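You operate a simulated robot arm through the tools that you are given. There is no shell and no other tool.

The job below is to be done with a simulated two-armed robot. You get a single attempt, and the scene is never put back.

TASK
Hold the black basket on the steel table steady with one hand and put the rubber plug from the blue table in it with the other.
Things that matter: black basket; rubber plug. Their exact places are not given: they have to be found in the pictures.

The check looks at the end state, three seconds after you hand in, the way a careful person would. Anything else that was tipped, shoved, dropped, spilled or broken makes it a failure.

THE ROBOT
Two 6-joint arms with two-finger grippers on one trunk, on a base that moves. Base frame: it is fixed to the floor where the robot stands at the start and does not move with it; the origin is under the middle of the robot, x ahead of it, y to its left, z up. Readings come in mm, rad, newtons and seconds.
The left shoulder is at the start at [61, 143, 850], the right one opposite. With the tool pointing down near the work surface each hand reaches from about 100 to 680 mm from the robot's upright axis, wherever it stands, measured 20 degrees to its own side. Places, roughly: black basket [-2500, -2250, 1000]; rubber plug [-1000, -3250, 1000]. Payload 2.45 kg a hand.
Tool frame (each hand has its own): the origin (TCP) lies between the finger pads and is the grasp point; the fingertips stand 26 mm ahead of it; z points along the fingers, y is the line along which they close. The gripper opens to 96 mm; its body begins 69 mm behind the TCP.
Orientation is that of the tool frame in the base frame, as [roll, pitch, yaw] about the fixed x, y, z axes, in that order (R = Rz(yaw) Ry(pitch) Rx(roll)). With the fingers straight down and closing along the base's y, the tool's x points along the base's -x, its y along +y and its z along -z.

THE INTERFACE
- The arms move only by the tool arm_command. It takes "left_targets", "right_targets" or both (then of equal length, played together; a hand with none holds still); each is a list of rows, each a list of 6 numbers: the shift along the tool's x, y, z in mm, then the turn, a rotation vector about the tool's x, y, z in rad. In form: [[tx, ty, tz, ax, ay, az], ...]. A call has 1 to 20 rows; each row shifts and turns the commanded pose from where the row before left it, along the tool's axes as they then stand. "left_fingers" and "right_fingers" are, for a hand that has rows, the gripper command, from -1 (shut) to 1 (fully open), values between in proportion, set as the call begins (left out, the last holds). Rows are played at 5 a second. More than 50 mm and 0.15 rad between two rows, or a gripper value outside its range, and nothing of the call is played. Where a pose cannot be reached the arm comes as near as it can. A force on the tool above 40 N (or 10 N above the force at the start of the call, whichever is more), or a blocked arm, ends the call early, and 0.2 s more pass. Each finger travels about 79.9 mm/s and halts on what it meets, pressing with about 38 N; the grip force reading is that of the motor and also rises with nothing between the fingers. The clock runs only during rows and for 0.2 s after the last one: add rows that do not move to give the fingers time. The reply holds the time, the measured pose of the TCP, the force on the tool along the base axes, the opening and the grip force, in the units named above and with some noise, with the torque about the TCP (base axes, N m) and any sound that the robot's microphone picked up, and new pictures: "show" is both (left out), scene, wrist or none (wrist: the cameras of the hands that moved).
- Cameras (640 x 400 px; columns grow to the right, rows downward): "scene" is now at [145.8, -4.4, 1466.1]; the picture's right is [-0.04, -1.00, 0.00], its down [-0.65, 0.03, -0.76] and it looks along [0.76, -0.03, -0.65] (base axes); focal length 250 px, centre (320, 200). "left" rides on the left gripper at [82, -3, -98] in its tool frame; the picture's right is [0.04, 1.00, 0.00], its down [-0.73, 0.03, -0.68] and it looks along [-0.68, 0.03, 0.73] (tool axes); focal length 256 px, centre (320, 200). "right" rides on the right gripper at [82, 3, -98] in its tool frame; the picture's right is [-0.04, 1.00, 0.00], its down [-0.73, -0.03, -0.68] and it looks along [-0.68, -0.03, 0.73] (tool axes); focal length 256 px, centre (320, 200).
- move_column(by): slides the trunk up (or, below 0, down) by that many mm; the arms and the scene camera ride with it, the base frame stays. It gives what a move gives, with no picture.
- drive_base(legs): drives the robot by 1 to 6 legs, each [ahead, turn to the left] in mm and rad, along the robot's own axes; the way and the turn of a leg run together, so that a leg with both is an arc; at most 1500 mm and 3.142 rad a leg. The arms and the cameras ride along, it lands a little off, and it stops where it bumps. It gives what a move gives, and a new picture of the scene camera.
- pan_tilt(pan, tilt): turns the head with the scene camera to pan (to the left, within 1.501 rad either way) and tilt (down, from -0.506 to 1.204), counted from straight ahead of the robot. It gives what a move gives, and a new picture of the scene camera.
- point_at(camera, pixels): for up to 12 pixels [column, row] of the newest picture of that camera ("zoom" is the newest enlarged one), the place [x, y, z] in the base frame of the surface seen there, good to about 2 mm. The clock stands still meanwhile.
- close_up(camera, box): a new picture of the part [left, top, right, bottom] of that camera's present view, enlarged. The clock stands still meanwhile.
- job_done(): hands the job in; it is judged then, once.

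Open the grippers and draw the arms clear of the work before you hand the job in, unless the task says otherwise.

The tools are called after "Call:" by a JSON object that holds its "method" and its "body". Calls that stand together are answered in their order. arm_command: Moves the arms, as the interface text tells. Its arguments: {"type":"object","properties":{"left_targets":{"type":"array"},"left_fingers":{"type":"number"},"right_targets":{"type":"array"},"right_fingers":{"type":"number"},"show":{"type":"string","enum":["both","scene","wrist","none"]}},"required":[]} The other tools are called the same way: move_column (by) moves the trunk up or down; drive_base (legs) drives the base; pan_tilt (pan, tilt) turns the head that bears the scene camera; point_at (camera, pixels) gives the place of the surface under pixels of a picture; close_up (camera, box) takes an enlarged picture of a part of a camera's view; job_done () hands the job in.

At the start:

```text
time_s: 0.0
left_tool_pos: [465.0, 204.1, 1124.0]
left_tool_rot: [-3.141, 0.001, -3.126]
left_force: [0.1, -0.2, -0.1]
left_torque: [0.0, -0.02, -0.05]
left_grip_width: 95.8
left_grasp_force: 0.2
right_tool_pos: [474.2, -147.5, 1197.1]
right_tool_rot: [-3.141, 0.0, -3.126]
right_force: [-1.1, 0.3, 0.1]
right_torque: [0.0, -0.03, 0.03]
right_grip_width: 96.1
right_grasp_force: 0.0
trunk travel left (down, up): [-475.0, 115.0]
robot x, y, heading: [2.4, -0.0, 0.002]
head pan, tilt (commanded): [-0.044, 0.702]
```

scene: 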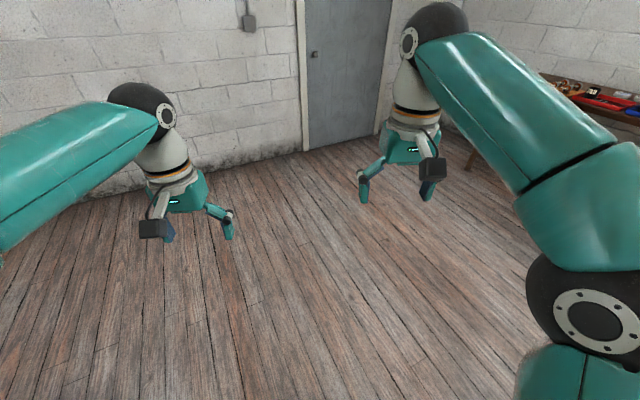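
right: 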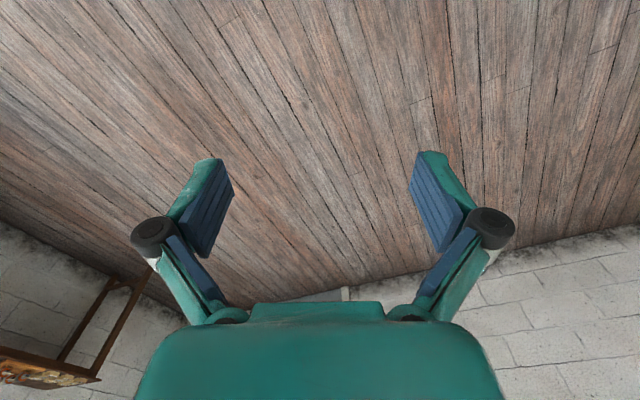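
left: 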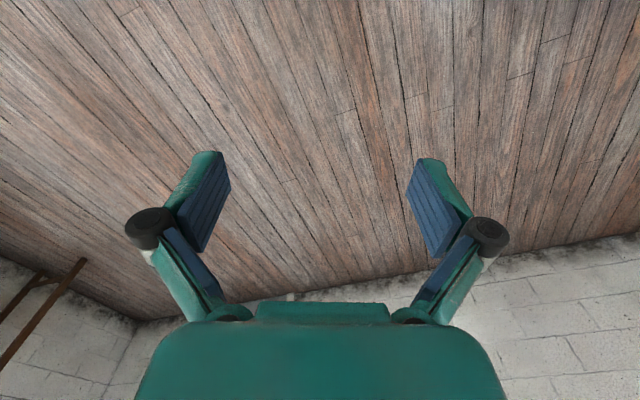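

The first picture shows only floor, a door and a workbench at far right. The targets lie behind me and to the right, so I turn the head to the right to look around.

Call:
{"method": "pan_tilt", "body": {"pan": -1.5, "tilt": 0.3}}

```text
time_s: 1.6
left_tool_pos: [464.9, 203.5, 1124.8]
left_tool_rot: [-3.139, 0.003, -3.125]
left_force: [-0.7, 0.5, -0.1]
left_torque: [0.02, 0.0, -0.02]
left_grip_width: 96.0
left_grasp_force: 0.1
right_tool_pos: [473.9, -146.4, 1198.0]
right_tool_rot: [-3.141, -0.001, -3.126]
right_force: [0.1, 0.0, 0.4]
right_torque: [0.02, -0.01, -0.02]
right_grip_width: 96.1
right_grasp_force: 0.1
trunk travel left (down, up): [-475.0, 115.0]
robot x, y, heading: [-0.9, -1.4, -0.0]
head pan, tilt (commanded): [-1.499, 0.3]
```

scene: 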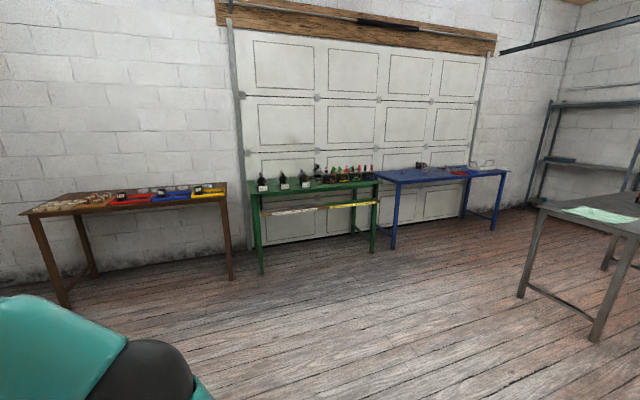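

I see the blue table (column ~440, row ~175) against the wall and the steel table at the right edge (column ~590, row ~210). The floor near me is clear, so I turn in place to face them.

Call:
{"method": "drive_base", "body": {"legs": [[0, -2.0]]}}

Call:
{"method": "pan_tilt", "body": {"pan": 0.0, "tilt": 0.35}}

```text
time_s: 5.6
left_tool_pos: [293.5, -415.6, 1125.9]
left_tool_rot: [3.141, -0.002, 1.793]
left_force: [-0.4, 0.9, -0.2]
left_torque: [0.02, -0.12, 0.0]
left_grip_width: 95.9
left_grasp_force: 0.0
right_tool_pos: [-49.1, -496.0, 1198.1]
right_tool_rot: [3.14, -0.002, 1.792]
right_force: [-1.6, 0.0, -1.1]
right_torque: [0.03, -0.11, 0.0]
right_grip_width: 96.0
right_grasp_force: 0.0
trunk travel left (down, up): [-475.0, 115.0]
robot x, y, heading: [59.9, 14.2, -1.382]
head pan, tilt (commanded): [-1.499, 0.3]
stopped in leg 1: the robot was blocked; the commanded pose is now the measured one
```

scene: 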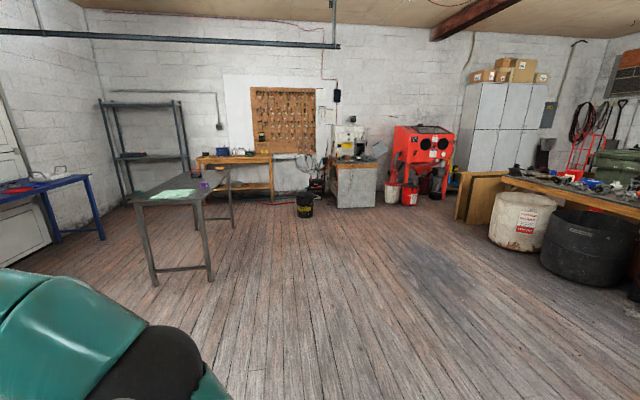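

```text
time_s: 7.2
left_tool_pos: [296.3, -414.2, 1124.1]
left_tool_rot: [-3.14, 0.0, 1.792]
left_force: [-0.3, 0.1, -0.2]
left_torque: [-0.02, 0.0, 0.01]
left_grip_width: 95.8
left_grasp_force: 0.0
right_tool_pos: [-44.0, -495.0, 1198.5]
right_tool_rot: [-3.142, -0.002, 1.796]
right_force: [0.2, -0.3, 1.4]
right_torque: [0.0, -0.03, -0.01]
right_grip_width: 96.1
right_grasp_force: 0.0
trunk travel left (down, up): [-475.0, 115.0]
robot x, y, heading: [59.6, 14.8, -1.384]
head pan, tilt (commanded): [0.0, 0.351]
```

scene: 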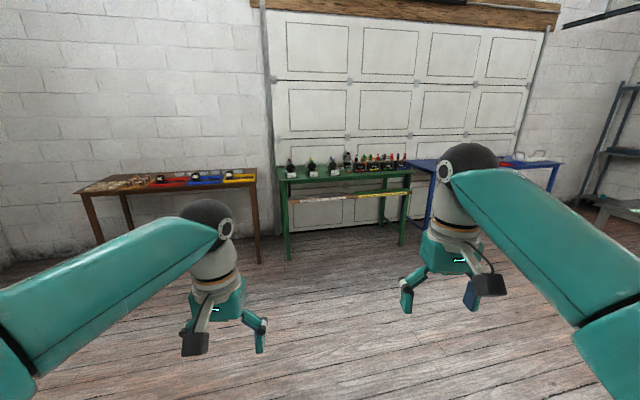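

The turn was blocked at heading -1.38, with the base pushed about 60 mm in x. I look down to both sides to find what stands in the way.

Call:
{"method": "pan_tilt", "body": {"pan": 1.5, "tilt": 0.8}}

Call:
{"method": "pan_tilt", "body": {"pan": -1.5, "tilt": 0.9}}

```text
time_s: 8.8
left_tool_pos: [297.5, -415.2, 1126.4]
left_tool_rot: [-3.141, 0.0, 1.794]
left_force: [-0.1, -0.1, 0.0]
left_torque: [0.0, 0.01, -0.02]
left_grip_width: 96.2
left_grasp_force: 0.0
right_tool_pos: [-43.3, -494.1, 1199.5]
right_tool_rot: [-3.14, -0.003, 1.793]
right_force: [0.2, -0.3, 0.8]
right_torque: [0.01, 0.04, 0.03]
right_grip_width: 96.1
right_grasp_force: 0.1
trunk travel left (down, up): [-475.0, 115.0]
robot x, y, heading: [63.5, 12.2, -1.386]
head pan, tilt (commanded): [1.499, 0.799]
```

scene: 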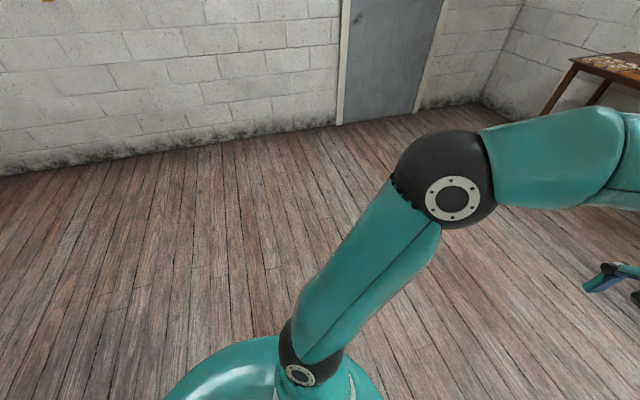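

```text
time_s: 11.4
left_tool_pos: [296.6, -415.6, 1125.2]
left_tool_rot: [-3.139, 0.001, 1.792]
left_force: [0.5, -0.8, -0.6]
left_torque: [0.0, -0.01, -0.01]
left_grip_width: 95.6
left_grasp_force: 0.0
right_tool_pos: [-44.8, -494.6, 1198.3]
right_tool_rot: [3.14, 0.0, 1.794]
right_force: [0.8, 0.9, 1.2]
right_torque: [0.03, 0.02, 0.01]
right_grip_width: 96.3
right_grasp_force: 0.0
trunk travel left (down, up): [-475.0, 115.0]
robot x, y, heading: [58.6, 8.9, -1.385]
head pan, tilt (commanded): [-1.499, 0.901]
```

scene: 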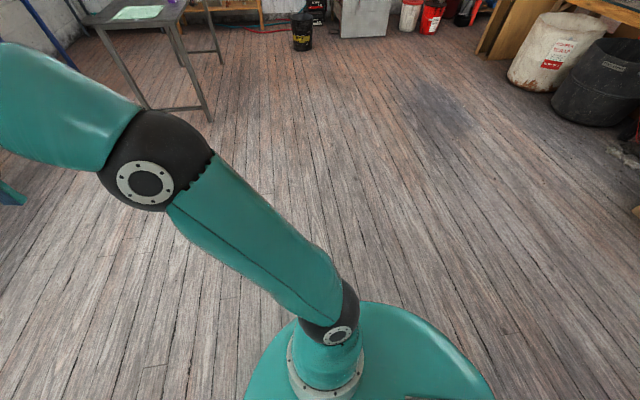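

Nothing stands in front or at the sides, so the obstacle is behind me. I drive ahead a bit, away from it, before turning further right.

Call:
{"method": "drive_base", "body": {"legs": [[500, 0]]}}

```text
time_s: 14.4
left_tool_pos: [390.9, -910.9, 1125.4]
left_tool_rot: [-3.138, 0.0, 1.792]
left_force: [-1.0, -1.6, -0.3]
left_torque: [0.02, 0.01, 0.03]
left_grip_width: 95.9
left_grasp_force: 0.0
right_tool_pos: [48.0, -990.0, 1198.2]
right_tool_rot: [-3.14, -0.002, 1.792]
right_force: [0.4, -0.4, -0.2]
right_torque: [0.01, -0.01, 0.0]
right_grip_width: 96.0
right_grasp_force: 0.0
trunk travel left (down, up): [-475.0, 115.0]
robot x, y, heading: [149.9, -483.5, -1.384]
head pan, tilt (commanded): [-1.499, 0.901]
```

scene: 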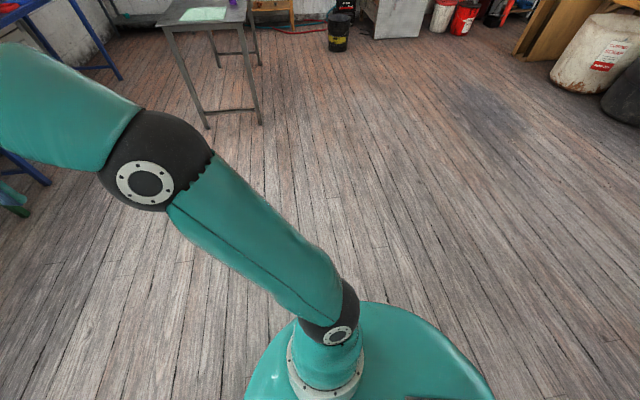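

The base moved 500 mm freely. I turn right to face the area between the blue and steel tables and look there with the head level.

Call:
{"method": "drive_base", "body": {"legs": [[0, -0.75]]}}

Call:
{"method": "pan_tilt", "body": {"pan": 0.0, "tilt": 0.35}}

```text
time_s: 17.0
left_tool_pos: [29.5, -959.2, 1125.7]
left_tool_rot: [-3.14, 0.001, 1.037]
left_force: [0.3, -0.6, -0.3]
left_torque: [0.01, 0.0, -0.04]
left_grip_width: 96.0
left_grasp_force: 0.0
right_tool_pos: [-274.7, -782.3, 1198.7]
right_tool_rot: [3.141, -0.002, 1.038]
right_force: [-1.4, -0.7, -0.1]
right_torque: [-0.02, -0.02, -0.01]
right_grip_width: 95.9
right_grasp_force: 0.0
trunk travel left (down, up): [-475.0, 115.0]
robot x, y, heading: [175.9, -499.0, -2.135]
head pan, tilt (commanded): [-1.499, 0.901]
```

scene: 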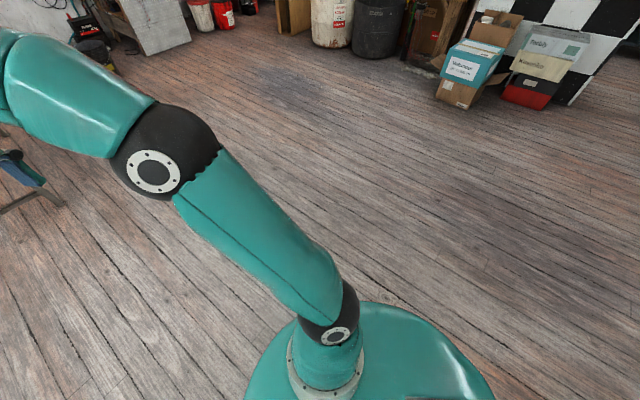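

```text
time_s: 18.6
left_tool_pos: [29.8, -958.0, 1124.5]
left_tool_rot: [-3.14, 0.0, 1.038]
left_force: [0.2, -0.2, 0.6]
left_torque: [0.0, 0.02, -0.01]
left_grip_width: 96.0
left_grasp_force: 0.0
right_tool_pos: [-272.8, -781.3, 1198.1]
right_tool_rot: [3.141, -0.003, 1.037]
right_force: [-0.3, 0.3, -0.2]
right_torque: [-0.05, -0.04, -0.02]
right_grip_width: 95.7
right_grasp_force: 0.0
trunk travel left (down, up): [-475.0, 115.0]
robot x, y, heading: [178.7, -500.7, -2.138]
head pan, tilt (commanded): [0.0, 0.351]
```

scene: 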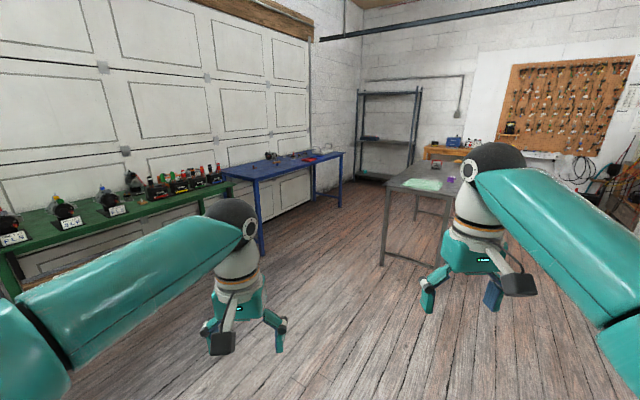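

The blue table spans columns ~225-345 at row ~160, and the steel table columns ~385-460 at row ~180. I measure both and zoom in.

Call:
{"method": "point_at", "body": {"camera": "scene", "pixels": [[256, 180], [342, 153], [226, 167], [300, 155], [424, 184], [385, 186], [408, 167], [450, 195], [36, 217], [228, 182], [380, 265], [262, 250]]}}

Call:
{"method": "close_up", "body": {"camera": "scene", "box": [210, 130, 370, 230]}}

Call:
{"method": "close_up", "body": {"camera": "scene", "box": [370, 130, 490, 205]}}

```text
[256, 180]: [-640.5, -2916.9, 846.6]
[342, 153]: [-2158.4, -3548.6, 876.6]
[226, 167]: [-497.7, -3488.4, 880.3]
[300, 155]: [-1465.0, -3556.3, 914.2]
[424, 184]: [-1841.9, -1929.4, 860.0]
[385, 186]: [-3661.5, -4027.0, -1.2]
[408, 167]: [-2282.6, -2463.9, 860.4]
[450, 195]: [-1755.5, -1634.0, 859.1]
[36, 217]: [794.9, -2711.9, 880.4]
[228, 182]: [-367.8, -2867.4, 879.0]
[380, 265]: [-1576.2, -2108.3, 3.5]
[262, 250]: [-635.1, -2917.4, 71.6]
```

```text
4.00 times, centred on (290, 180) of scene
```

zoom: 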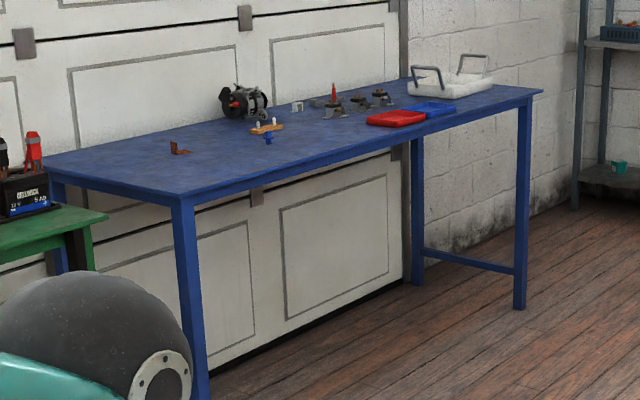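

```text
5.33 times, centred on (430, 168) of scene
```

zoom: 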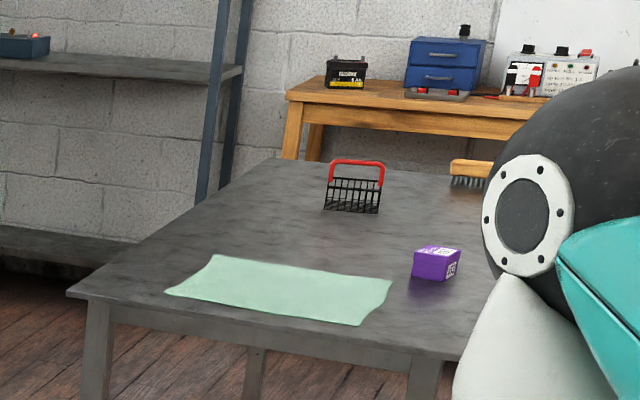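

The basket with a red handle is seen at zoom (355,185) on the steel table; the blue table carries several small items. I measure points on the steel table from this enlarged picture.

Call:
{"method": "point_at", "body": {"camera": "zoom", "pixels": [[75, 292], [272, 160], [355, 212], [330, 162], [380, 165], [325, 210], [379, 213], [447, 355], [435, 260], [190, 290], [365, 320], [470, 180]]}}

Call:
{"method": "close_up", "body": {"camera": "scene", "box": [245, 145, 325, 195]}}

```text
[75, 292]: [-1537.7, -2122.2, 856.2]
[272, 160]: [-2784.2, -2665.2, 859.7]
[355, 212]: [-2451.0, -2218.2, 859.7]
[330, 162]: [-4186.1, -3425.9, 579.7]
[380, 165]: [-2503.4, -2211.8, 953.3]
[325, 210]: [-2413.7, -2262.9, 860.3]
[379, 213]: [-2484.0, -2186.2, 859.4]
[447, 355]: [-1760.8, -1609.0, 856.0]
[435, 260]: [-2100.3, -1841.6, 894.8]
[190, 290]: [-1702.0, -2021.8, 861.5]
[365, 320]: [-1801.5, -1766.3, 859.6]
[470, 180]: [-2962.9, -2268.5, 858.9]
```

```text
8.00 times, centred on (285, 170) of scene
```

zoom: 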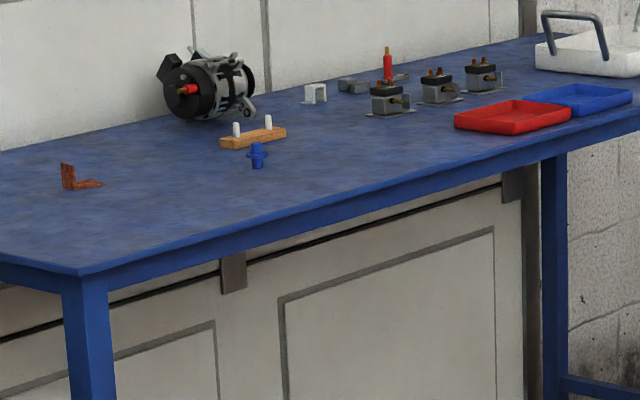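

A small blue flanged piece at zoom (257,155) looks like the rubber plug. I measure it and its neighbours.

Call:
{"method": "point_at", "body": {"camera": "zoom", "pixels": [[257, 165], [257, 148], [70, 186], [235, 145], [280, 135], [190, 118], [245, 115], [85, 272], [315, 103], [380, 112]]}}

```text
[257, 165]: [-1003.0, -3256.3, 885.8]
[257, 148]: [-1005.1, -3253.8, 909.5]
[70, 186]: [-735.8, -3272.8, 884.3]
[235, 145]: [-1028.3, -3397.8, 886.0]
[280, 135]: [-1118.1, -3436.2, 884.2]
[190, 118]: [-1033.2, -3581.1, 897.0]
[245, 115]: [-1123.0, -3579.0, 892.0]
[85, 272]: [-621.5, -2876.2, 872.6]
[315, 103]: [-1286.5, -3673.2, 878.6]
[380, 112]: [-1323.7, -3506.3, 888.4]
```

The blue piece sits at about [-1004, -3255] on the blue table, matching the stated rough place of the plug. I look straight down to see how far my own base reaches, so I can judge how near I may drive.

Call:
{"method": "pan_tilt", "body": {"pan": 0.0, "tilt": 1.2}}

```text
time_s: 19.8
left_tool_pos: [29.1, -959.6, 1127.2]
left_tool_rot: [-3.139, 0.001, 1.035]
left_force: [-1.0, 0.3, 0.9]
left_torque: [-0.04, 0.01, 0.01]
left_grip_width: 96.1
left_grasp_force: 0.1
right_tool_pos: [-271.8, -781.4, 1198.8]
right_tool_rot: [3.141, -0.001, 1.036]
right_force: [0.3, -0.2, 0.3]
right_torque: [-0.01, -0.02, -0.02]
right_grip_width: 95.9
right_grasp_force: 0.1
trunk travel left (down, up): [-475.0, 115.0]
robot x, y, heading: [180.7, -499.6, -2.134]
head pan, tilt (commanded): [0.0, 1.201]
```

scene: 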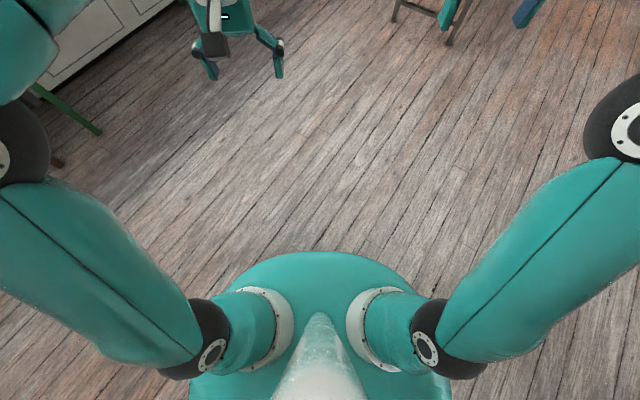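

The green rounded body's front rim is at row ~255 near column 320. I measure it and the floor just before it.

Call:
{"method": "point_at", "body": {"camera": "scene", "pixels": [[320, 256], [320, 246], [250, 270], [400, 275], [440, 380], [195, 385], [320, 280], [330, 360]]}}

```text
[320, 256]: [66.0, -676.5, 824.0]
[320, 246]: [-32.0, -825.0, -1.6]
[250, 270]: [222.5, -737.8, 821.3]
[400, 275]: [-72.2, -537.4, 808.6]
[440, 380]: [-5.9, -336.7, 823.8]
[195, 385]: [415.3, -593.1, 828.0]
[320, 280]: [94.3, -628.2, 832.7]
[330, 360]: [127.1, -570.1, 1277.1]
```

My body's front rim is about 210 mm from the axis, so I can come fairly near the blue table. I drive to a staging point about 700 mm in front of the table, planning to use the right hand for the plug.

Call:
{"method": "drive_base", "body": {"legs": [[0, 0.045], [1000, 0], [900, 0]]}}

Call:
{"method": "pan_tilt", "body": {"pan": 0.0, "tilt": 0.6}}

```text
time_s: 29.9
left_tool_pos: [-921.7, -2597.0, 1127.0]
left_tool_rot: [3.141, 0.0, 1.068]
left_force: [0.0, -0.4, -0.5]
left_torque: [-0.02, -0.02, -0.02]
left_grip_width: 95.9
left_grasp_force: 0.1
right_tool_pos: [-1230.6, -2429.2, 1197.7]
right_tool_rot: [3.141, -0.003, 1.068]
right_force: [-0.6, -0.7, 0.4]
right_torque: [0.01, 0.02, 0.02]
right_grip_width: 96.0
right_grasp_force: 0.1
trunk travel left (down, up): [-475.0, 115.0]
robot x, y, heading: [-792.6, -2129.7, -2.103]
head pan, tilt (commanded): [0.0, 1.201]
```

scene: 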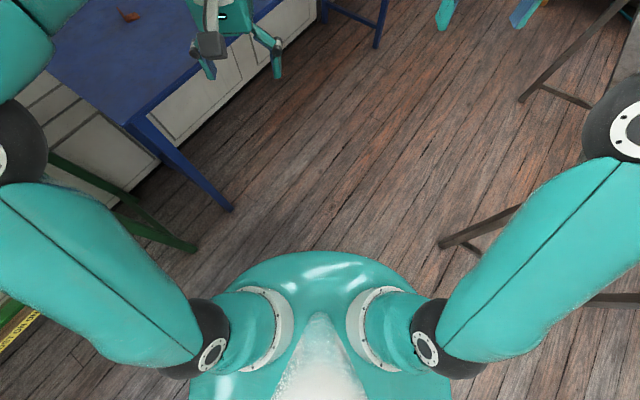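

```text
time_s: 30.9
left_tool_pos: [-921.2, -2595.5, 1127.1]
left_tool_rot: [-3.141, -0.001, 1.067]
left_force: [0.2, 0.2, 0.2]
left_torque: [-0.01, 0.0, 0.0]
left_grip_width: 96.0
left_grasp_force: 0.1
right_tool_pos: [-1230.6, -2428.7, 1200.6]
right_tool_rot: [-3.141, -0.002, 1.067]
right_force: [-0.3, -0.1, 0.5]
right_torque: [0.0, 0.01, 0.0]
right_grip_width: 95.9
right_grasp_force: 0.0
trunk travel left (down, up): [-475.0, 115.0]
robot x, y, heading: [-788.8, -2133.8, -2.106]
head pan, tilt (commanded): [0.0, 0.6]
```

scene: 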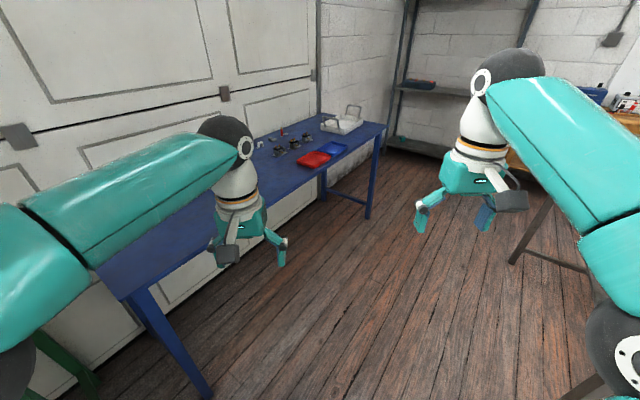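

I am at [-789, -2134] with heading -2.106. I turn left to face the blue table squarely.

Call:
{"method": "drive_base", "body": {"legs": [[0, 0.535]]}}

Call:
{"method": "pan_tilt", "body": {"pan": -0.1, "tilt": 0.6}}

```text
time_s: 32.9
left_tool_pos: [-669.1, -2601.5, 1126.4]
left_tool_rot: [-3.14, 0.0, 1.6]
left_force: [0.2, -0.7, -0.3]
left_torque: [-0.02, -0.02, -0.01]
left_grip_width: 95.8
left_grasp_force: 0.1
right_tool_pos: [-1019.6, -2614.1, 1198.2]
right_tool_rot: [3.14, -0.002, 1.598]
right_force: [-0.1, 0.0, 0.3]
right_torque: [0.02, -0.03, -0.01]
right_grip_width: 96.0
right_grasp_force: 0.0
trunk travel left (down, up): [-475.0, 115.0]
robot x, y, heading: [-815.8, -2132.6, -1.576]
head pan, tilt (commanded): [0.0, 0.6]
```

scene: 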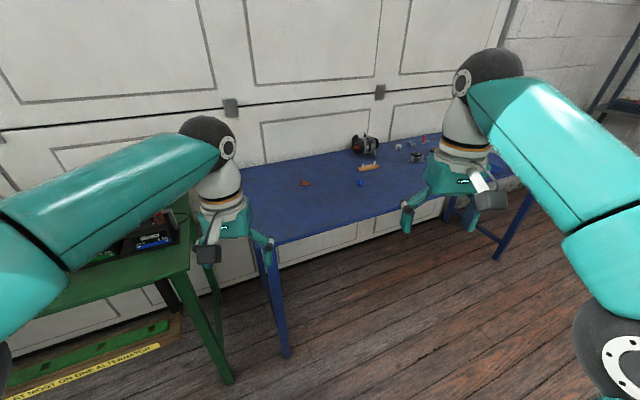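

```text
time_s: 33.6
left_tool_pos: [-670.6, -2602.0, 1126.6]
left_tool_rot: [-3.138, -0.001, 1.599]
left_force: [-0.1, 0.5, -0.6]
left_torque: [0.02, -0.03, 0.06]
left_grip_width: 96.1
left_grasp_force: 0.1
right_tool_pos: [-1019.4, -2612.6, 1199.0]
right_tool_rot: [3.141, -0.003, 1.599]
right_force: [0.0, 0.3, 0.2]
right_torque: [0.01, -0.02, 0.02]
right_grip_width: 95.8
right_grasp_force: 0.1
trunk travel left (down, up): [-475.0, 115.0]
robot x, y, heading: [-815.9, -2134.5, -1.575]
head pan, tilt (commanded): [-0.099, 0.6]
```

scene: 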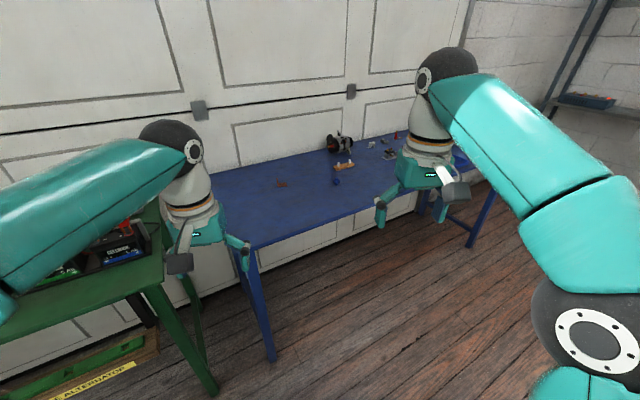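

Facing the table now, the plug appears at about (336,182). I zoom on it and measure it and the table's front edge.

Call:
{"method": "close_up", "body": {"camera": "scene", "box": [296, 157, 376, 207]}}

Call:
{"method": "point_at", "body": {"camera": "scene", "pixels": [[336, 182], [254, 249], [370, 208], [300, 232], [265, 300], [150, 280]]}}

```text
8.00 times, centred on (336, 182) of scene
```

zoom: 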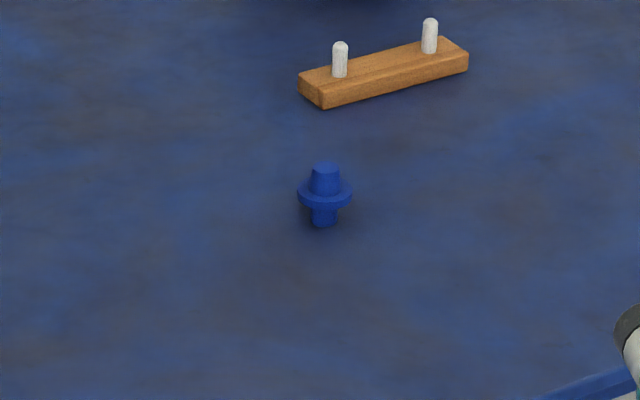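

```text
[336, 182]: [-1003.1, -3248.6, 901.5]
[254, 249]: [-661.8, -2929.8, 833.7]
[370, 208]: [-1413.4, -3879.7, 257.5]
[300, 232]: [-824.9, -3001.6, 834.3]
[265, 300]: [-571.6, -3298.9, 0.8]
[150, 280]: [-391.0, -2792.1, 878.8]
```

The plug (stem, flange and tapered top, standing upright) is at about [-1003, -3251], and the table's edge runs slanted (about heading -1.17 square to it), with the plug ~170 mm in from the edge. I drive to about [-1035, -2725] and face square to that edge.

Call:
{"method": "drive_base", "body": {"legs": [[0, -0.35], [620, 0], [0, 0.755]]}}

Call:
{"method": "pan_tilt", "body": {"pan": -0.3, "tilt": 0.9}}

```text
time_s: 40.6
left_tool_pos: [-715.4, -3091.9, 1126.4]
left_tool_rot: [-3.14, -0.001, 2.003]
left_force: [0.3, 0.5, 0.1]
left_torque: [0.03, 0.01, 0.04]
left_grip_width: 96.1
left_grasp_force: 0.1
right_tool_pos: [-1032.6, -3239.4, 1199.8]
right_tool_rot: [-3.14, -0.002, 2.001]
right_force: [-0.6, -0.3, -1.0]
right_torque: [0.01, -0.01, 0.0]
right_grip_width: 96.2
right_grasp_force: 0.2
trunk travel left (down, up): [-475.0, 115.0]
robot x, y, heading: [-1065.1, -2732.9, -1.18]
head pan, tilt (commanded): [-0.099, 0.6]
```

scene: 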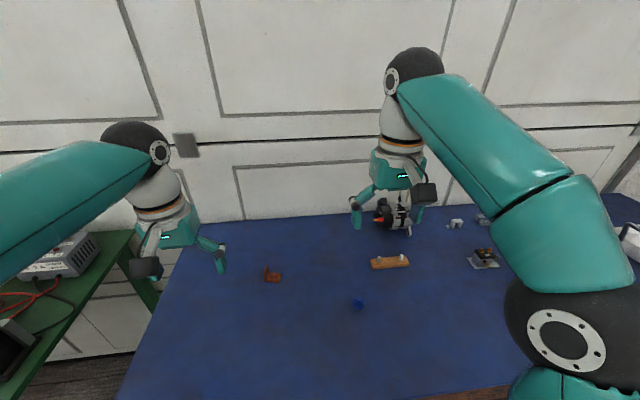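

```text
time_s: 41.4
left_tool_pos: [-719.0, -3090.5, 1128.4]
left_tool_rot: [-3.141, 0.001, 2.001]
left_force: [0.2, -0.7, -1.0]
left_torque: [0.06, -0.02, 0.0]
left_grip_width: 96.0
left_grasp_force: 0.0
right_tool_pos: [-1035.3, -3239.9, 1200.1]
right_tool_rot: [3.14, -0.001, 2.002]
right_force: [0.2, 0.0, -0.4]
right_torque: [0.03, -0.04, 0.04]
right_grip_width: 96.2
right_grasp_force: 0.0
trunk travel left (down, up): [-475.0, 115.0]
robot x, y, heading: [-1067.3, -2735.5, -1.18]
head pan, tilt (commanded): [-0.3, 0.901]
```

scene: 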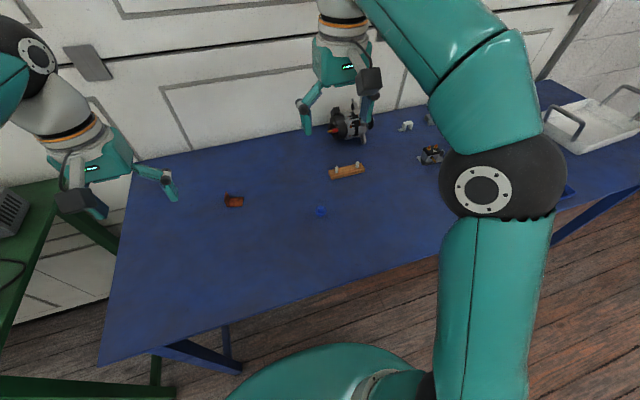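

I'm at [-1067, -2736], heading -1.18, and the plug is seen at (321,212), about 500 ahead and 140 right. I zoom in and measure it exactly.

Call:
{"method": "close_up", "body": {"camera": "scene", "box": [301, 199, 341, 224]}}

```text
16.00 times, centred on (321, 212) of scene
```

zoom: 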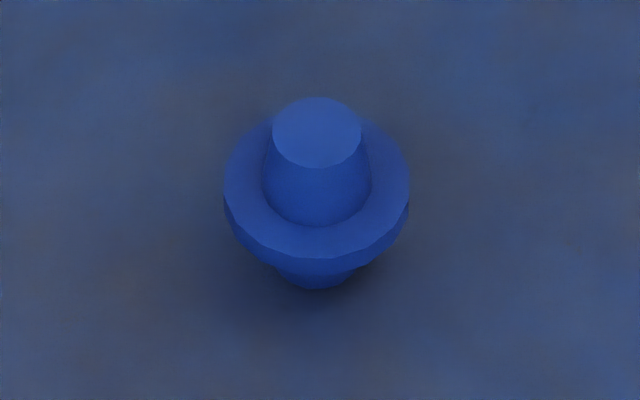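

I measure the plug's top face, flange rim, stem bottom and the table near it in the enlarged picture.

Call:
{"method": "point_at", "body": {"camera": "zoom", "pixels": [[317, 132], [275, 130], [359, 132], [228, 185], [405, 185], [317, 240], [317, 280], [317, 310], [317, 200], [100, 200], [540, 200], [317, 60]]}}

```text
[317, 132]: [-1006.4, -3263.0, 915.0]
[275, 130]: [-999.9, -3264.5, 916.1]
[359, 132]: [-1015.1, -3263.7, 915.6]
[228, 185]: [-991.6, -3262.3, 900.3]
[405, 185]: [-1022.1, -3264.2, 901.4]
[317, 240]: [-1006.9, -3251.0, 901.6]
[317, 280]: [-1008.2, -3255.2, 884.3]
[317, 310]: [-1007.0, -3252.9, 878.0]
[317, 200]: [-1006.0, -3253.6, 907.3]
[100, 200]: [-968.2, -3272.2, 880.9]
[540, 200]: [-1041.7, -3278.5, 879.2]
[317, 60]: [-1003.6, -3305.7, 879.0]
```

The plug's centre is about [-1007, -3263.5], flange (32 mm wide) at z ~894-901, top at 915, table at 879. I bring the right hand above it, fingers down, to about z = 1010 and check with the wrist camera.

Call:
{"method": "arm_command", "body": {"right_targets": [[-5.6, 2.7, 31.5, 0, 0, 0], [-5.6, 2.7, 31.5, 0, 0, 0], [-5.6, 2.7, 31.5, 0, 0, 0], [-5.6, 2.7, 31.5, 0, 0, 0], [-5.6, 2.7, 31.5, 0, 0, 0], [-5.4, 2.6, 31.5, 0, 0, 0], [0, 0, 0, 0, 0, 0]], "right_fingers": 1.0}}

```text
time_s: 43.0
left_tool_pos: [-715.3, -3089.3, 1128.2]
left_tool_rot: [-3.14, 0.001, 2.004]
left_force: [0.1, 0.4, 0.0]
left_torque: [0.0, -0.05, -0.02]
left_grip_width: 95.8
left_grasp_force: 0.1
right_tool_pos: [-1004.2, -3262.7, 1010.4]
right_tool_rot: [-3.14, -0.003, 2.003]
right_force: [0.5, -1.0, -0.1]
right_torque: [-0.01, -0.01, -0.02]
right_grip_width: 95.8
right_grasp_force: 0.0
trunk travel left (down, up): [-475.0, 115.0]
robot x, y, heading: [-1070.4, -2733.6, -1.182]
head pan, tilt (commanded): [-0.3, 0.901]
```

scene: 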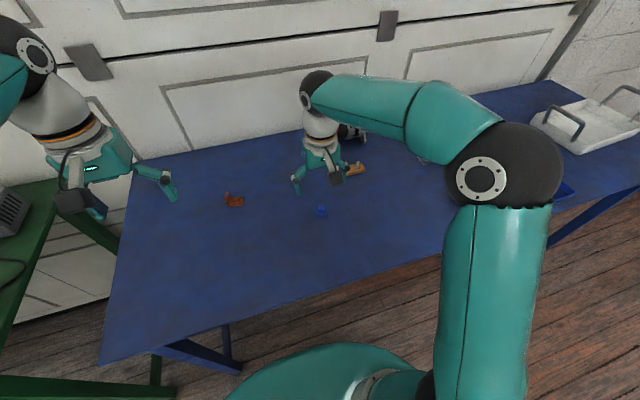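
right: 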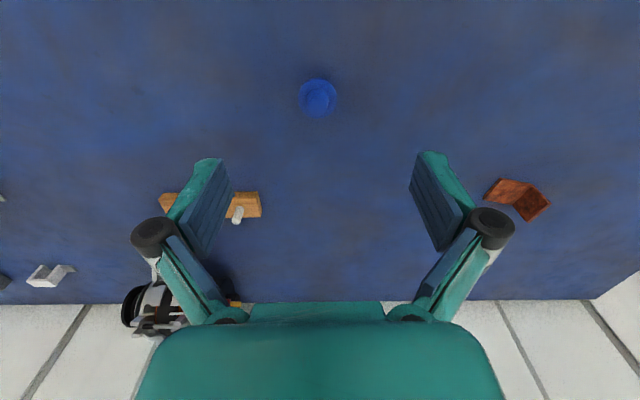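

In the wrist view the plug is at (318,97), just where a point straight below the TCP should appear. I check its place with this camera.

Call:
{"method": "point_at", "body": {"camera": "right", "pixels": [[318, 97], [302, 97], [335, 97], [318, 85], [318, 80], [318, 113], [200, 60]]}}

Call:
{"method": "close_up", "body": {"camera": "right", "box": [278, 72, 358, 122]}}

```text
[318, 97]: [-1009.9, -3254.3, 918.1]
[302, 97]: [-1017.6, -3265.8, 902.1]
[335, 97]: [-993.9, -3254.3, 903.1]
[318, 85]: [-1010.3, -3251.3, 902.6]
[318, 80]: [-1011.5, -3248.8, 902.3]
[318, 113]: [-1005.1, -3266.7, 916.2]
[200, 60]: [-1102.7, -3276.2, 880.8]
```

```text
8.00 times, centred on (318, 97) of right
```

zoom: 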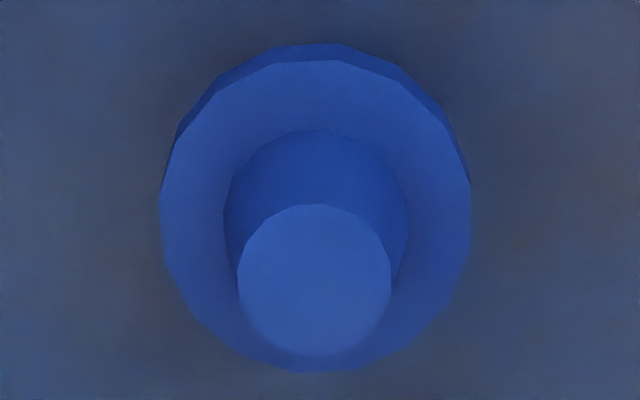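

I measure the flange rim in this enlarged view to get its centre.

Call:
{"method": "point_at", "body": {"camera": "zoom", "pixels": [[166, 200], [466, 200], [316, 66], [316, 366], [245, 260], [385, 280], [316, 210], [316, 348]]}}

```text
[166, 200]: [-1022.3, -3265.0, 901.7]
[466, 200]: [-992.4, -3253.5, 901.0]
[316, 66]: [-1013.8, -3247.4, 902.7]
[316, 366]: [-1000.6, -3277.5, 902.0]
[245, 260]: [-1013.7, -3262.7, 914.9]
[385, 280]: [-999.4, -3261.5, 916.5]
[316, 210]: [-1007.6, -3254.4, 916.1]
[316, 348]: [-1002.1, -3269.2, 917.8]
```

The plug's centre is [-1007, -3262], only ~2 mm off the TCP line. I go down to z ≈ 909 (fingertips ~4 mm above the table) with the fingers open.

Call:
{"method": "arm_command", "body": {"right_targets": [[0.7, -1.1, 30, 0, 0, 0], [0.7, -1.1, 30, 0, 0, 0], [0, 0, 20, 0, 0, 0], [0, 0, 12, 0, 0, 0], [0, 0, 9, 0, 0, 0], [0, 0, 0, 0, 0, 0]], "right_fingers": 1.0}}

```text
time_s: 44.4
left_tool_pos: [-716.1, -3089.7, 1128.6]
left_tool_rot: [-3.14, 0.001, 2.004]
left_force: [0.0, 0.0, -0.8]
left_torque: [0.01, 0.0, 0.01]
left_grip_width: 95.9
left_grasp_force: 0.0
right_tool_pos: [-1008.2, -3260.8, 909.0]
right_tool_rot: [-3.141, -0.001, 2.004]
right_force: [0.1, 0.9, -0.6]
right_torque: [0.04, -0.04, 0.0]
right_grip_width: 96.0
right_grasp_force: 0.0
trunk travel left (down, up): [-475.0, 115.0]
robot x, y, heading: [-1066.1, -2736.9, -1.183]
head pan, tilt (commanded): [-0.3, 0.901]
```

scene: 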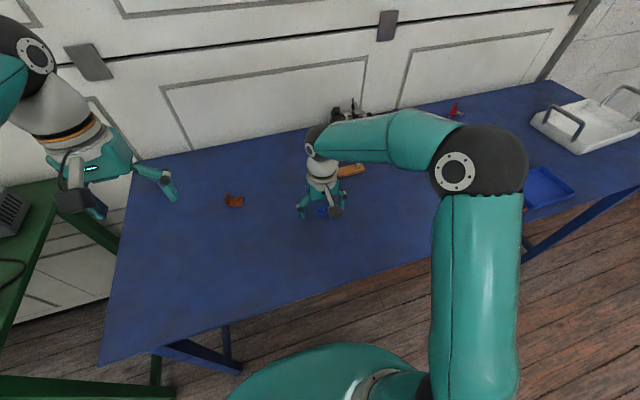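
right: 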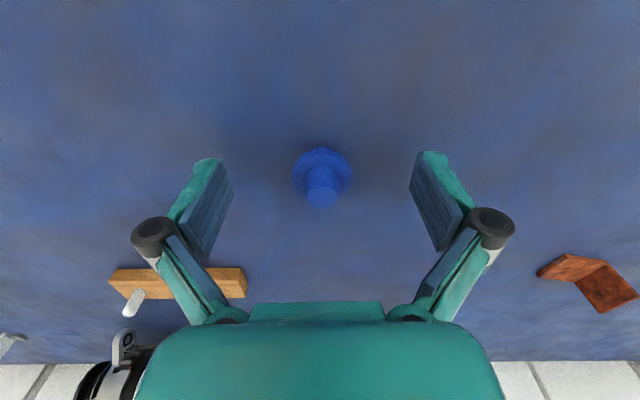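

The plug stands centred between the open pads at (322,175). I close the right fingers on its flange.

Call:
{"method": "arm_command", "body": {"right_targets": [[0, 0, 0, 0, 0, 0], [0, 0, 0, 0, 0, 0], [0, 0, 0, 0, 0, 0], [0, 0, 0, 0, 0, 0], [0, 0, 0, 0, 0, 0], [0, 0, 0, 0, 0, 0]], "right_fingers": -1.0}}

```text
time_s: 45.8
left_tool_pos: [-715.2, -3089.6, 1128.1]
left_tool_rot: [-3.14, 0.0, 2.003]
left_force: [0.2, 0.0, 0.7]
left_torque: [0.02, 0.01, -0.01]
left_grip_width: 96.1
left_grasp_force: 0.0
right_tool_pos: [-1008.1, -3261.3, 909.2]
right_tool_rot: [-3.141, -0.001, 2.003]
right_force: [0.2, 0.4, 0.2]
right_torque: [0.01, 0.0, -0.01]
right_grip_width: 29.5
right_grasp_force: 37.7
trunk travel left (down, up): [-475.0, 115.0]
robot x, y, heading: [-1067.0, -2738.6, -1.181]
head pan, tilt (commanded): [-0.3, 0.901]
```

scene: 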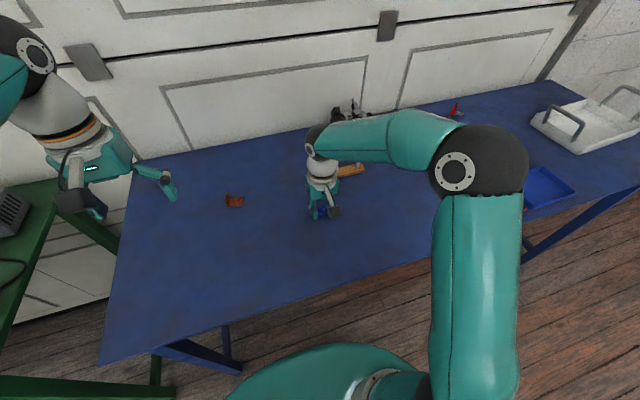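
right: 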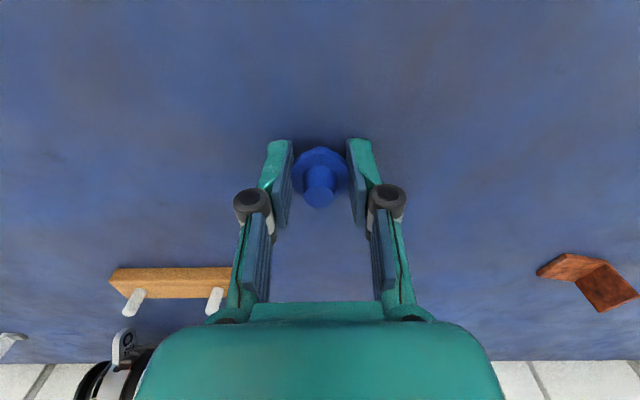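

The fingers stopped at 29.5 mm with 37.7 N on the flange. I lift slowly and check that the plug comes along.

Call:
{"method": "arm_command", "body": {"right_targets": [[0, 0, -10, 0, 0, 0], [0, 0, -20, 0, 0, 0], [0, 0, -30, 0, 0, 0], [0, 0, -30, 0, 0, 0], [0, 0, 0, 0, 0, 0]], "right_fingers": -1.0}}

Call:
{"method": "close_up", "body": {"camera": "right", "box": [220, 110, 420, 235]}}

```text
time_s: 47.0
left_tool_pos: [-716.6, -3091.0, 1126.5]
left_tool_rot: [-3.14, 0.0, 2.003]
left_force: [0.5, 0.5, 0.0]
left_torque: [0.02, -0.01, -0.01]
left_grip_width: 95.9
left_grasp_force: 0.1
right_tool_pos: [-1007.2, -3264.2, 1000.6]
right_tool_rot: [3.141, -0.001, 2.003]
right_force: [-0.6, 0.5, -0.1]
right_torque: [-0.02, 0.02, 0.01]
right_grip_width: 29.4
right_grasp_force: 37.9
trunk travel left (down, up): [-475.0, 115.0]
robot x, y, heading: [-1065.4, -2733.2, -1.18]
head pan, tilt (commanded): [-0.3, 0.901]
```

scene: 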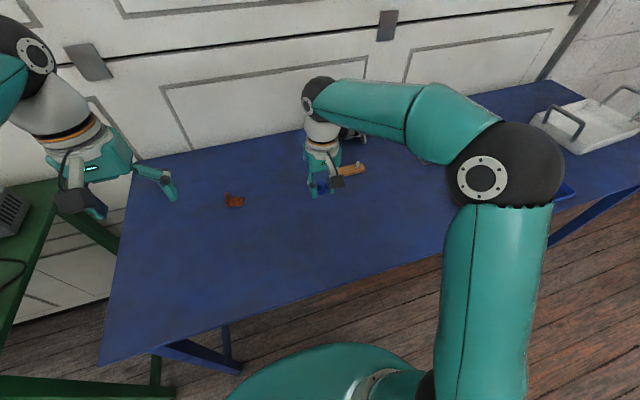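
right: 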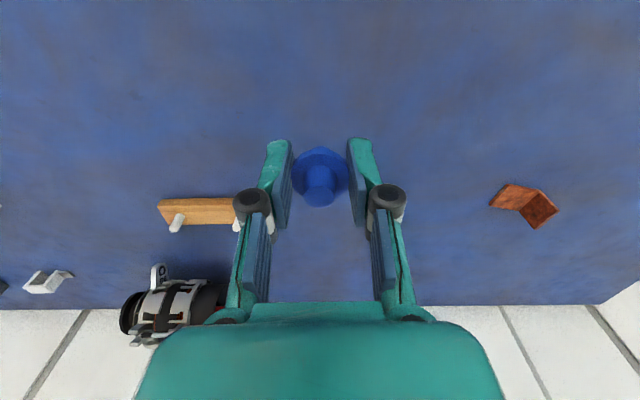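

```text
3.20 times, centred on (320, 172) of right
```

zoom: 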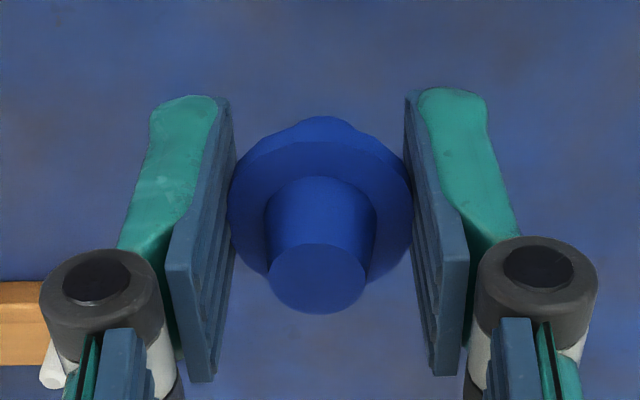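

The plug came up with the hand, held squarely by its flange. I raise the right hand to about z = 1150 before driving.

Call:
{"method": "arm_command", "body": {"right_targets": [[5, 0, -40, 0, 0, 0], [5, 0, -40, 0, 0, 0], [5, 0, -40, 0, 0, 0], [5, 0, -30, 0, 0, 0], [0, 0, 0, 0, 0, 0]], "right_fingers": -1.0, "show": "wrist"}}

Call:
{"method": "pan_tilt", "body": {"pan": -1.5, "tilt": 0.6}}

```text
time_s: 48.2
left_tool_pos: [-716.0, -3090.8, 1128.8]
left_tool_rot: [-3.141, 0.002, 2.004]
left_force: [0.1, -0.3, 0.1]
left_torque: [0.01, -0.02, 0.01]
left_grip_width: 96.0
left_grasp_force: 0.2
right_tool_pos: [-1015.0, -3245.8, 1151.5]
right_tool_rot: [-3.141, -0.002, 2.002]
right_force: [-1.0, 0.2, -0.2]
right_torque: [0.06, 0.04, 0.03]
right_grip_width: 29.6
right_grasp_force: 38.1
trunk travel left (down, up): [-475.0, 115.0]
robot x, y, heading: [-1070.4, -2737.4, -1.181]
head pan, tilt (commanded): [-0.3, 0.901]
```

right: 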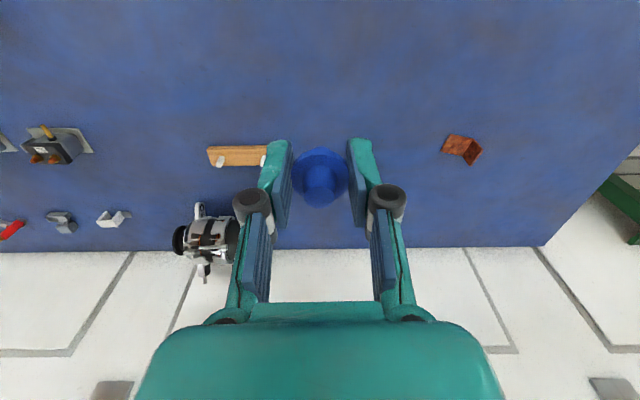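

```text
time_s: 49.6
left_tool_pos: [-715.3, -3090.5, 1127.9]
left_tool_rot: [-3.14, 0.001, 2.002]
left_force: [-0.4, 0.3, 0.2]
left_torque: [0.01, 0.01, -0.01]
left_grip_width: 95.8
left_grasp_force: 0.0
right_tool_pos: [-1015.1, -3244.8, 1150.8]
right_tool_rot: [-3.141, -0.002, 2.002]
right_force: [-0.5, -0.5, -0.3]
right_torque: [-0.02, -0.01, 0.02]
right_grip_width: 29.5
right_grasp_force: 38.0
trunk travel left (down, up): [-475.0, 115.0]
robot x, y, heading: [-1070.6, -2733.6, -1.18]
head pan, tilt (commanded): [-1.499, 0.6]
```

scene: 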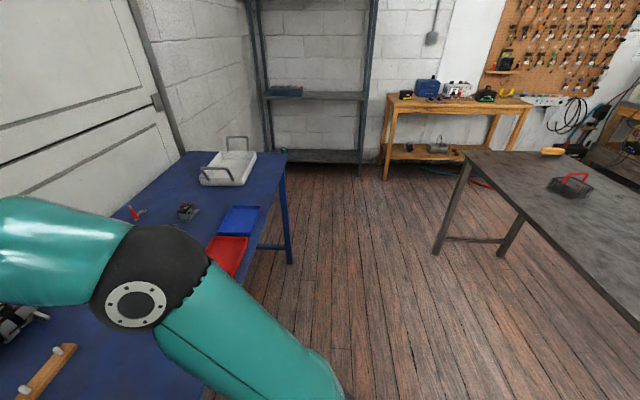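

The gap between the tables is clear floor, with the basket at (570,185) on the steel table near its left edge. I measure the edges and the basket.

Call:
{"method": "point_at", "body": {"camera": "scene", "pixels": [[465, 153], [540, 228], [610, 295], [437, 250], [498, 252], [290, 258], [284, 155], [268, 168], [385, 175], [570, 195], [580, 175], [553, 152]]}}

Call:
{"method": "close_up", "body": {"camera": "scene", "box": [530, 150, 610, 200]}}

```text
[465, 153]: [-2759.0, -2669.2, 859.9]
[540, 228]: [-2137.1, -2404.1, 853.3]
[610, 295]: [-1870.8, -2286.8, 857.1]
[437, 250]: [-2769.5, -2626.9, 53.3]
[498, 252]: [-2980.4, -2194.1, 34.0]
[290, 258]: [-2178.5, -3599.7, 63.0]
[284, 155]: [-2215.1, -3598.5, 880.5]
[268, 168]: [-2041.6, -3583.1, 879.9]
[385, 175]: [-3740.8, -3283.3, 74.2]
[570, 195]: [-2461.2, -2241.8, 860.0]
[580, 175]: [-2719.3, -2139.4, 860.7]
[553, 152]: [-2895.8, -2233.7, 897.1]
```

```text
8.00 times, centred on (570, 175) of scene
```

zoom: 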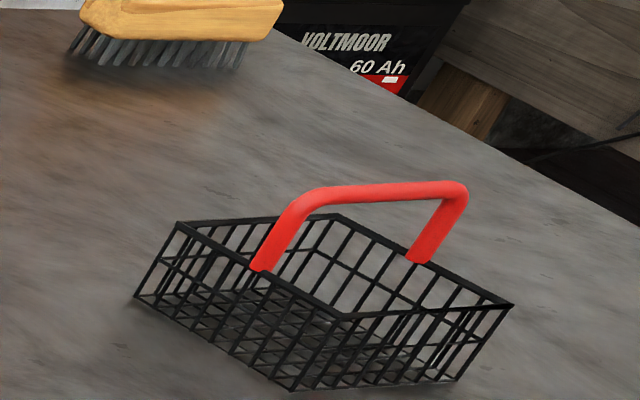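

The basket is a wire box with a red handle across its middle. I measure its rim corners, handle and base from the enlarged picture.

Call:
{"method": "point_at", "body": {"camera": "zoom", "pixels": [[178, 222], [348, 317], [512, 306], [337, 216], [264, 265], [418, 258], [315, 195], [385, 190], [455, 187], [138, 298], [293, 388], [458, 380]]}}

```text
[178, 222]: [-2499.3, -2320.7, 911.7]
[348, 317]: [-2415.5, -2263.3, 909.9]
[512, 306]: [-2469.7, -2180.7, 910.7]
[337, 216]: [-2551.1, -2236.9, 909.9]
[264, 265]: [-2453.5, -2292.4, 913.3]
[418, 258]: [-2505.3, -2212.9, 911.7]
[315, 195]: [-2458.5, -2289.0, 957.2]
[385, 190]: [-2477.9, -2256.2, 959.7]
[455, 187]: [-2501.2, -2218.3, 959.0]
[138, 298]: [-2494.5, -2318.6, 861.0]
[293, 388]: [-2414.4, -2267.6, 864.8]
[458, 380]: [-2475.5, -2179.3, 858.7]
```

The basket is about 100 x 100 mm with rim at z ≈ 911, the handle bar at z ≈ 958 running roughly square to the table's long edge, centre about [-2484, -2250]. The gap between the tables is wide enough, so I turn right to drive along it.

Call:
{"method": "drive_base", "body": {"legs": [[0, -1.944]]}}

Call:
{"method": "pan_tilt", "body": {"pan": 0.0, "tilt": 0.6}}

```text
time_s: 53.7
left_tool_pos: [-1399.3, -3118.8, 1129.1]
left_tool_rot: [3.14, 0.0, 0.525]
left_force: [-0.7, 0.7, 0.9]
left_torque: [-0.11, -0.06, -0.01]
left_grip_width: 96.0
left_grasp_force: 0.0
right_tool_pos: [-1581.3, -2833.7, 1150.4]
right_tool_rot: [3.137, -0.003, 0.519]
right_force: [0.0, 0.1, -0.3]
right_torque: [-0.04, -0.1, -0.02]
right_grip_width: 29.3
right_grasp_force: 38.1
trunk travel left (down, up): [-475.0, 115.0]
robot x, y, heading: [-1041.8, -2791.8, -2.702]
head pan, tilt (commanded): [-1.499, 0.6]
stopped in leg 1: the robot was blocked; the commanded pose is now the measured one
```

scene: 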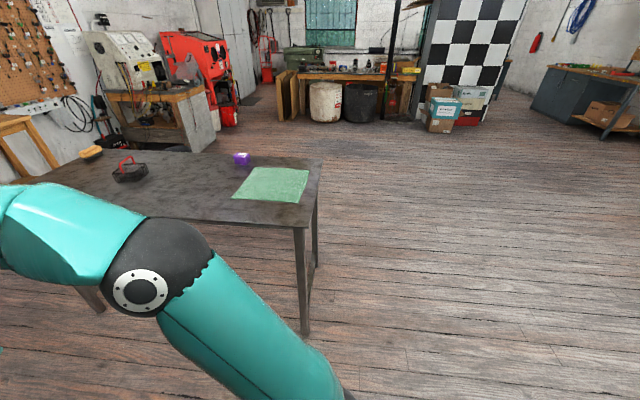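

```text
time_s: 55.3
left_tool_pos: [-1396.6, -3121.1, 1128.1]
left_tool_rot: [3.142, 0.0, 0.524]
left_force: [0.3, -0.4, -0.3]
left_torque: [-0.03, 0.05, 0.0]
left_grip_width: 96.1
left_grasp_force: 0.1
right_tool_pos: [-1577.0, -2835.8, 1151.2]
right_tool_rot: [3.141, -0.001, 0.522]
right_force: [0.6, -0.5, 0.3]
right_torque: [-0.02, -0.01, 0.01]
right_grip_width: 29.5
right_grasp_force: 38.3
trunk travel left (down, up): [-475.0, 115.0]
robot x, y, heading: [-1044.9, -2786.7, -2.697]
head pan, tilt (commanded): [0.0, 0.6]
```

scene: 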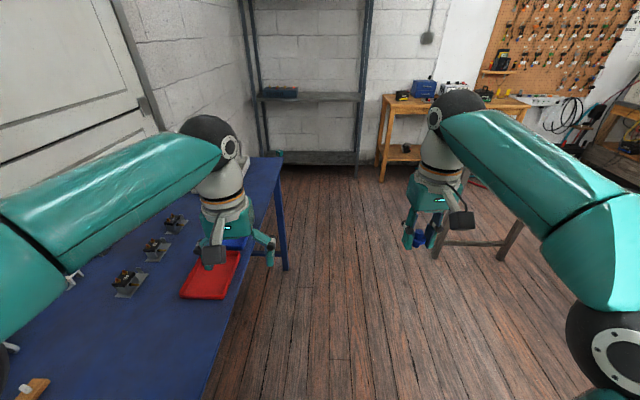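

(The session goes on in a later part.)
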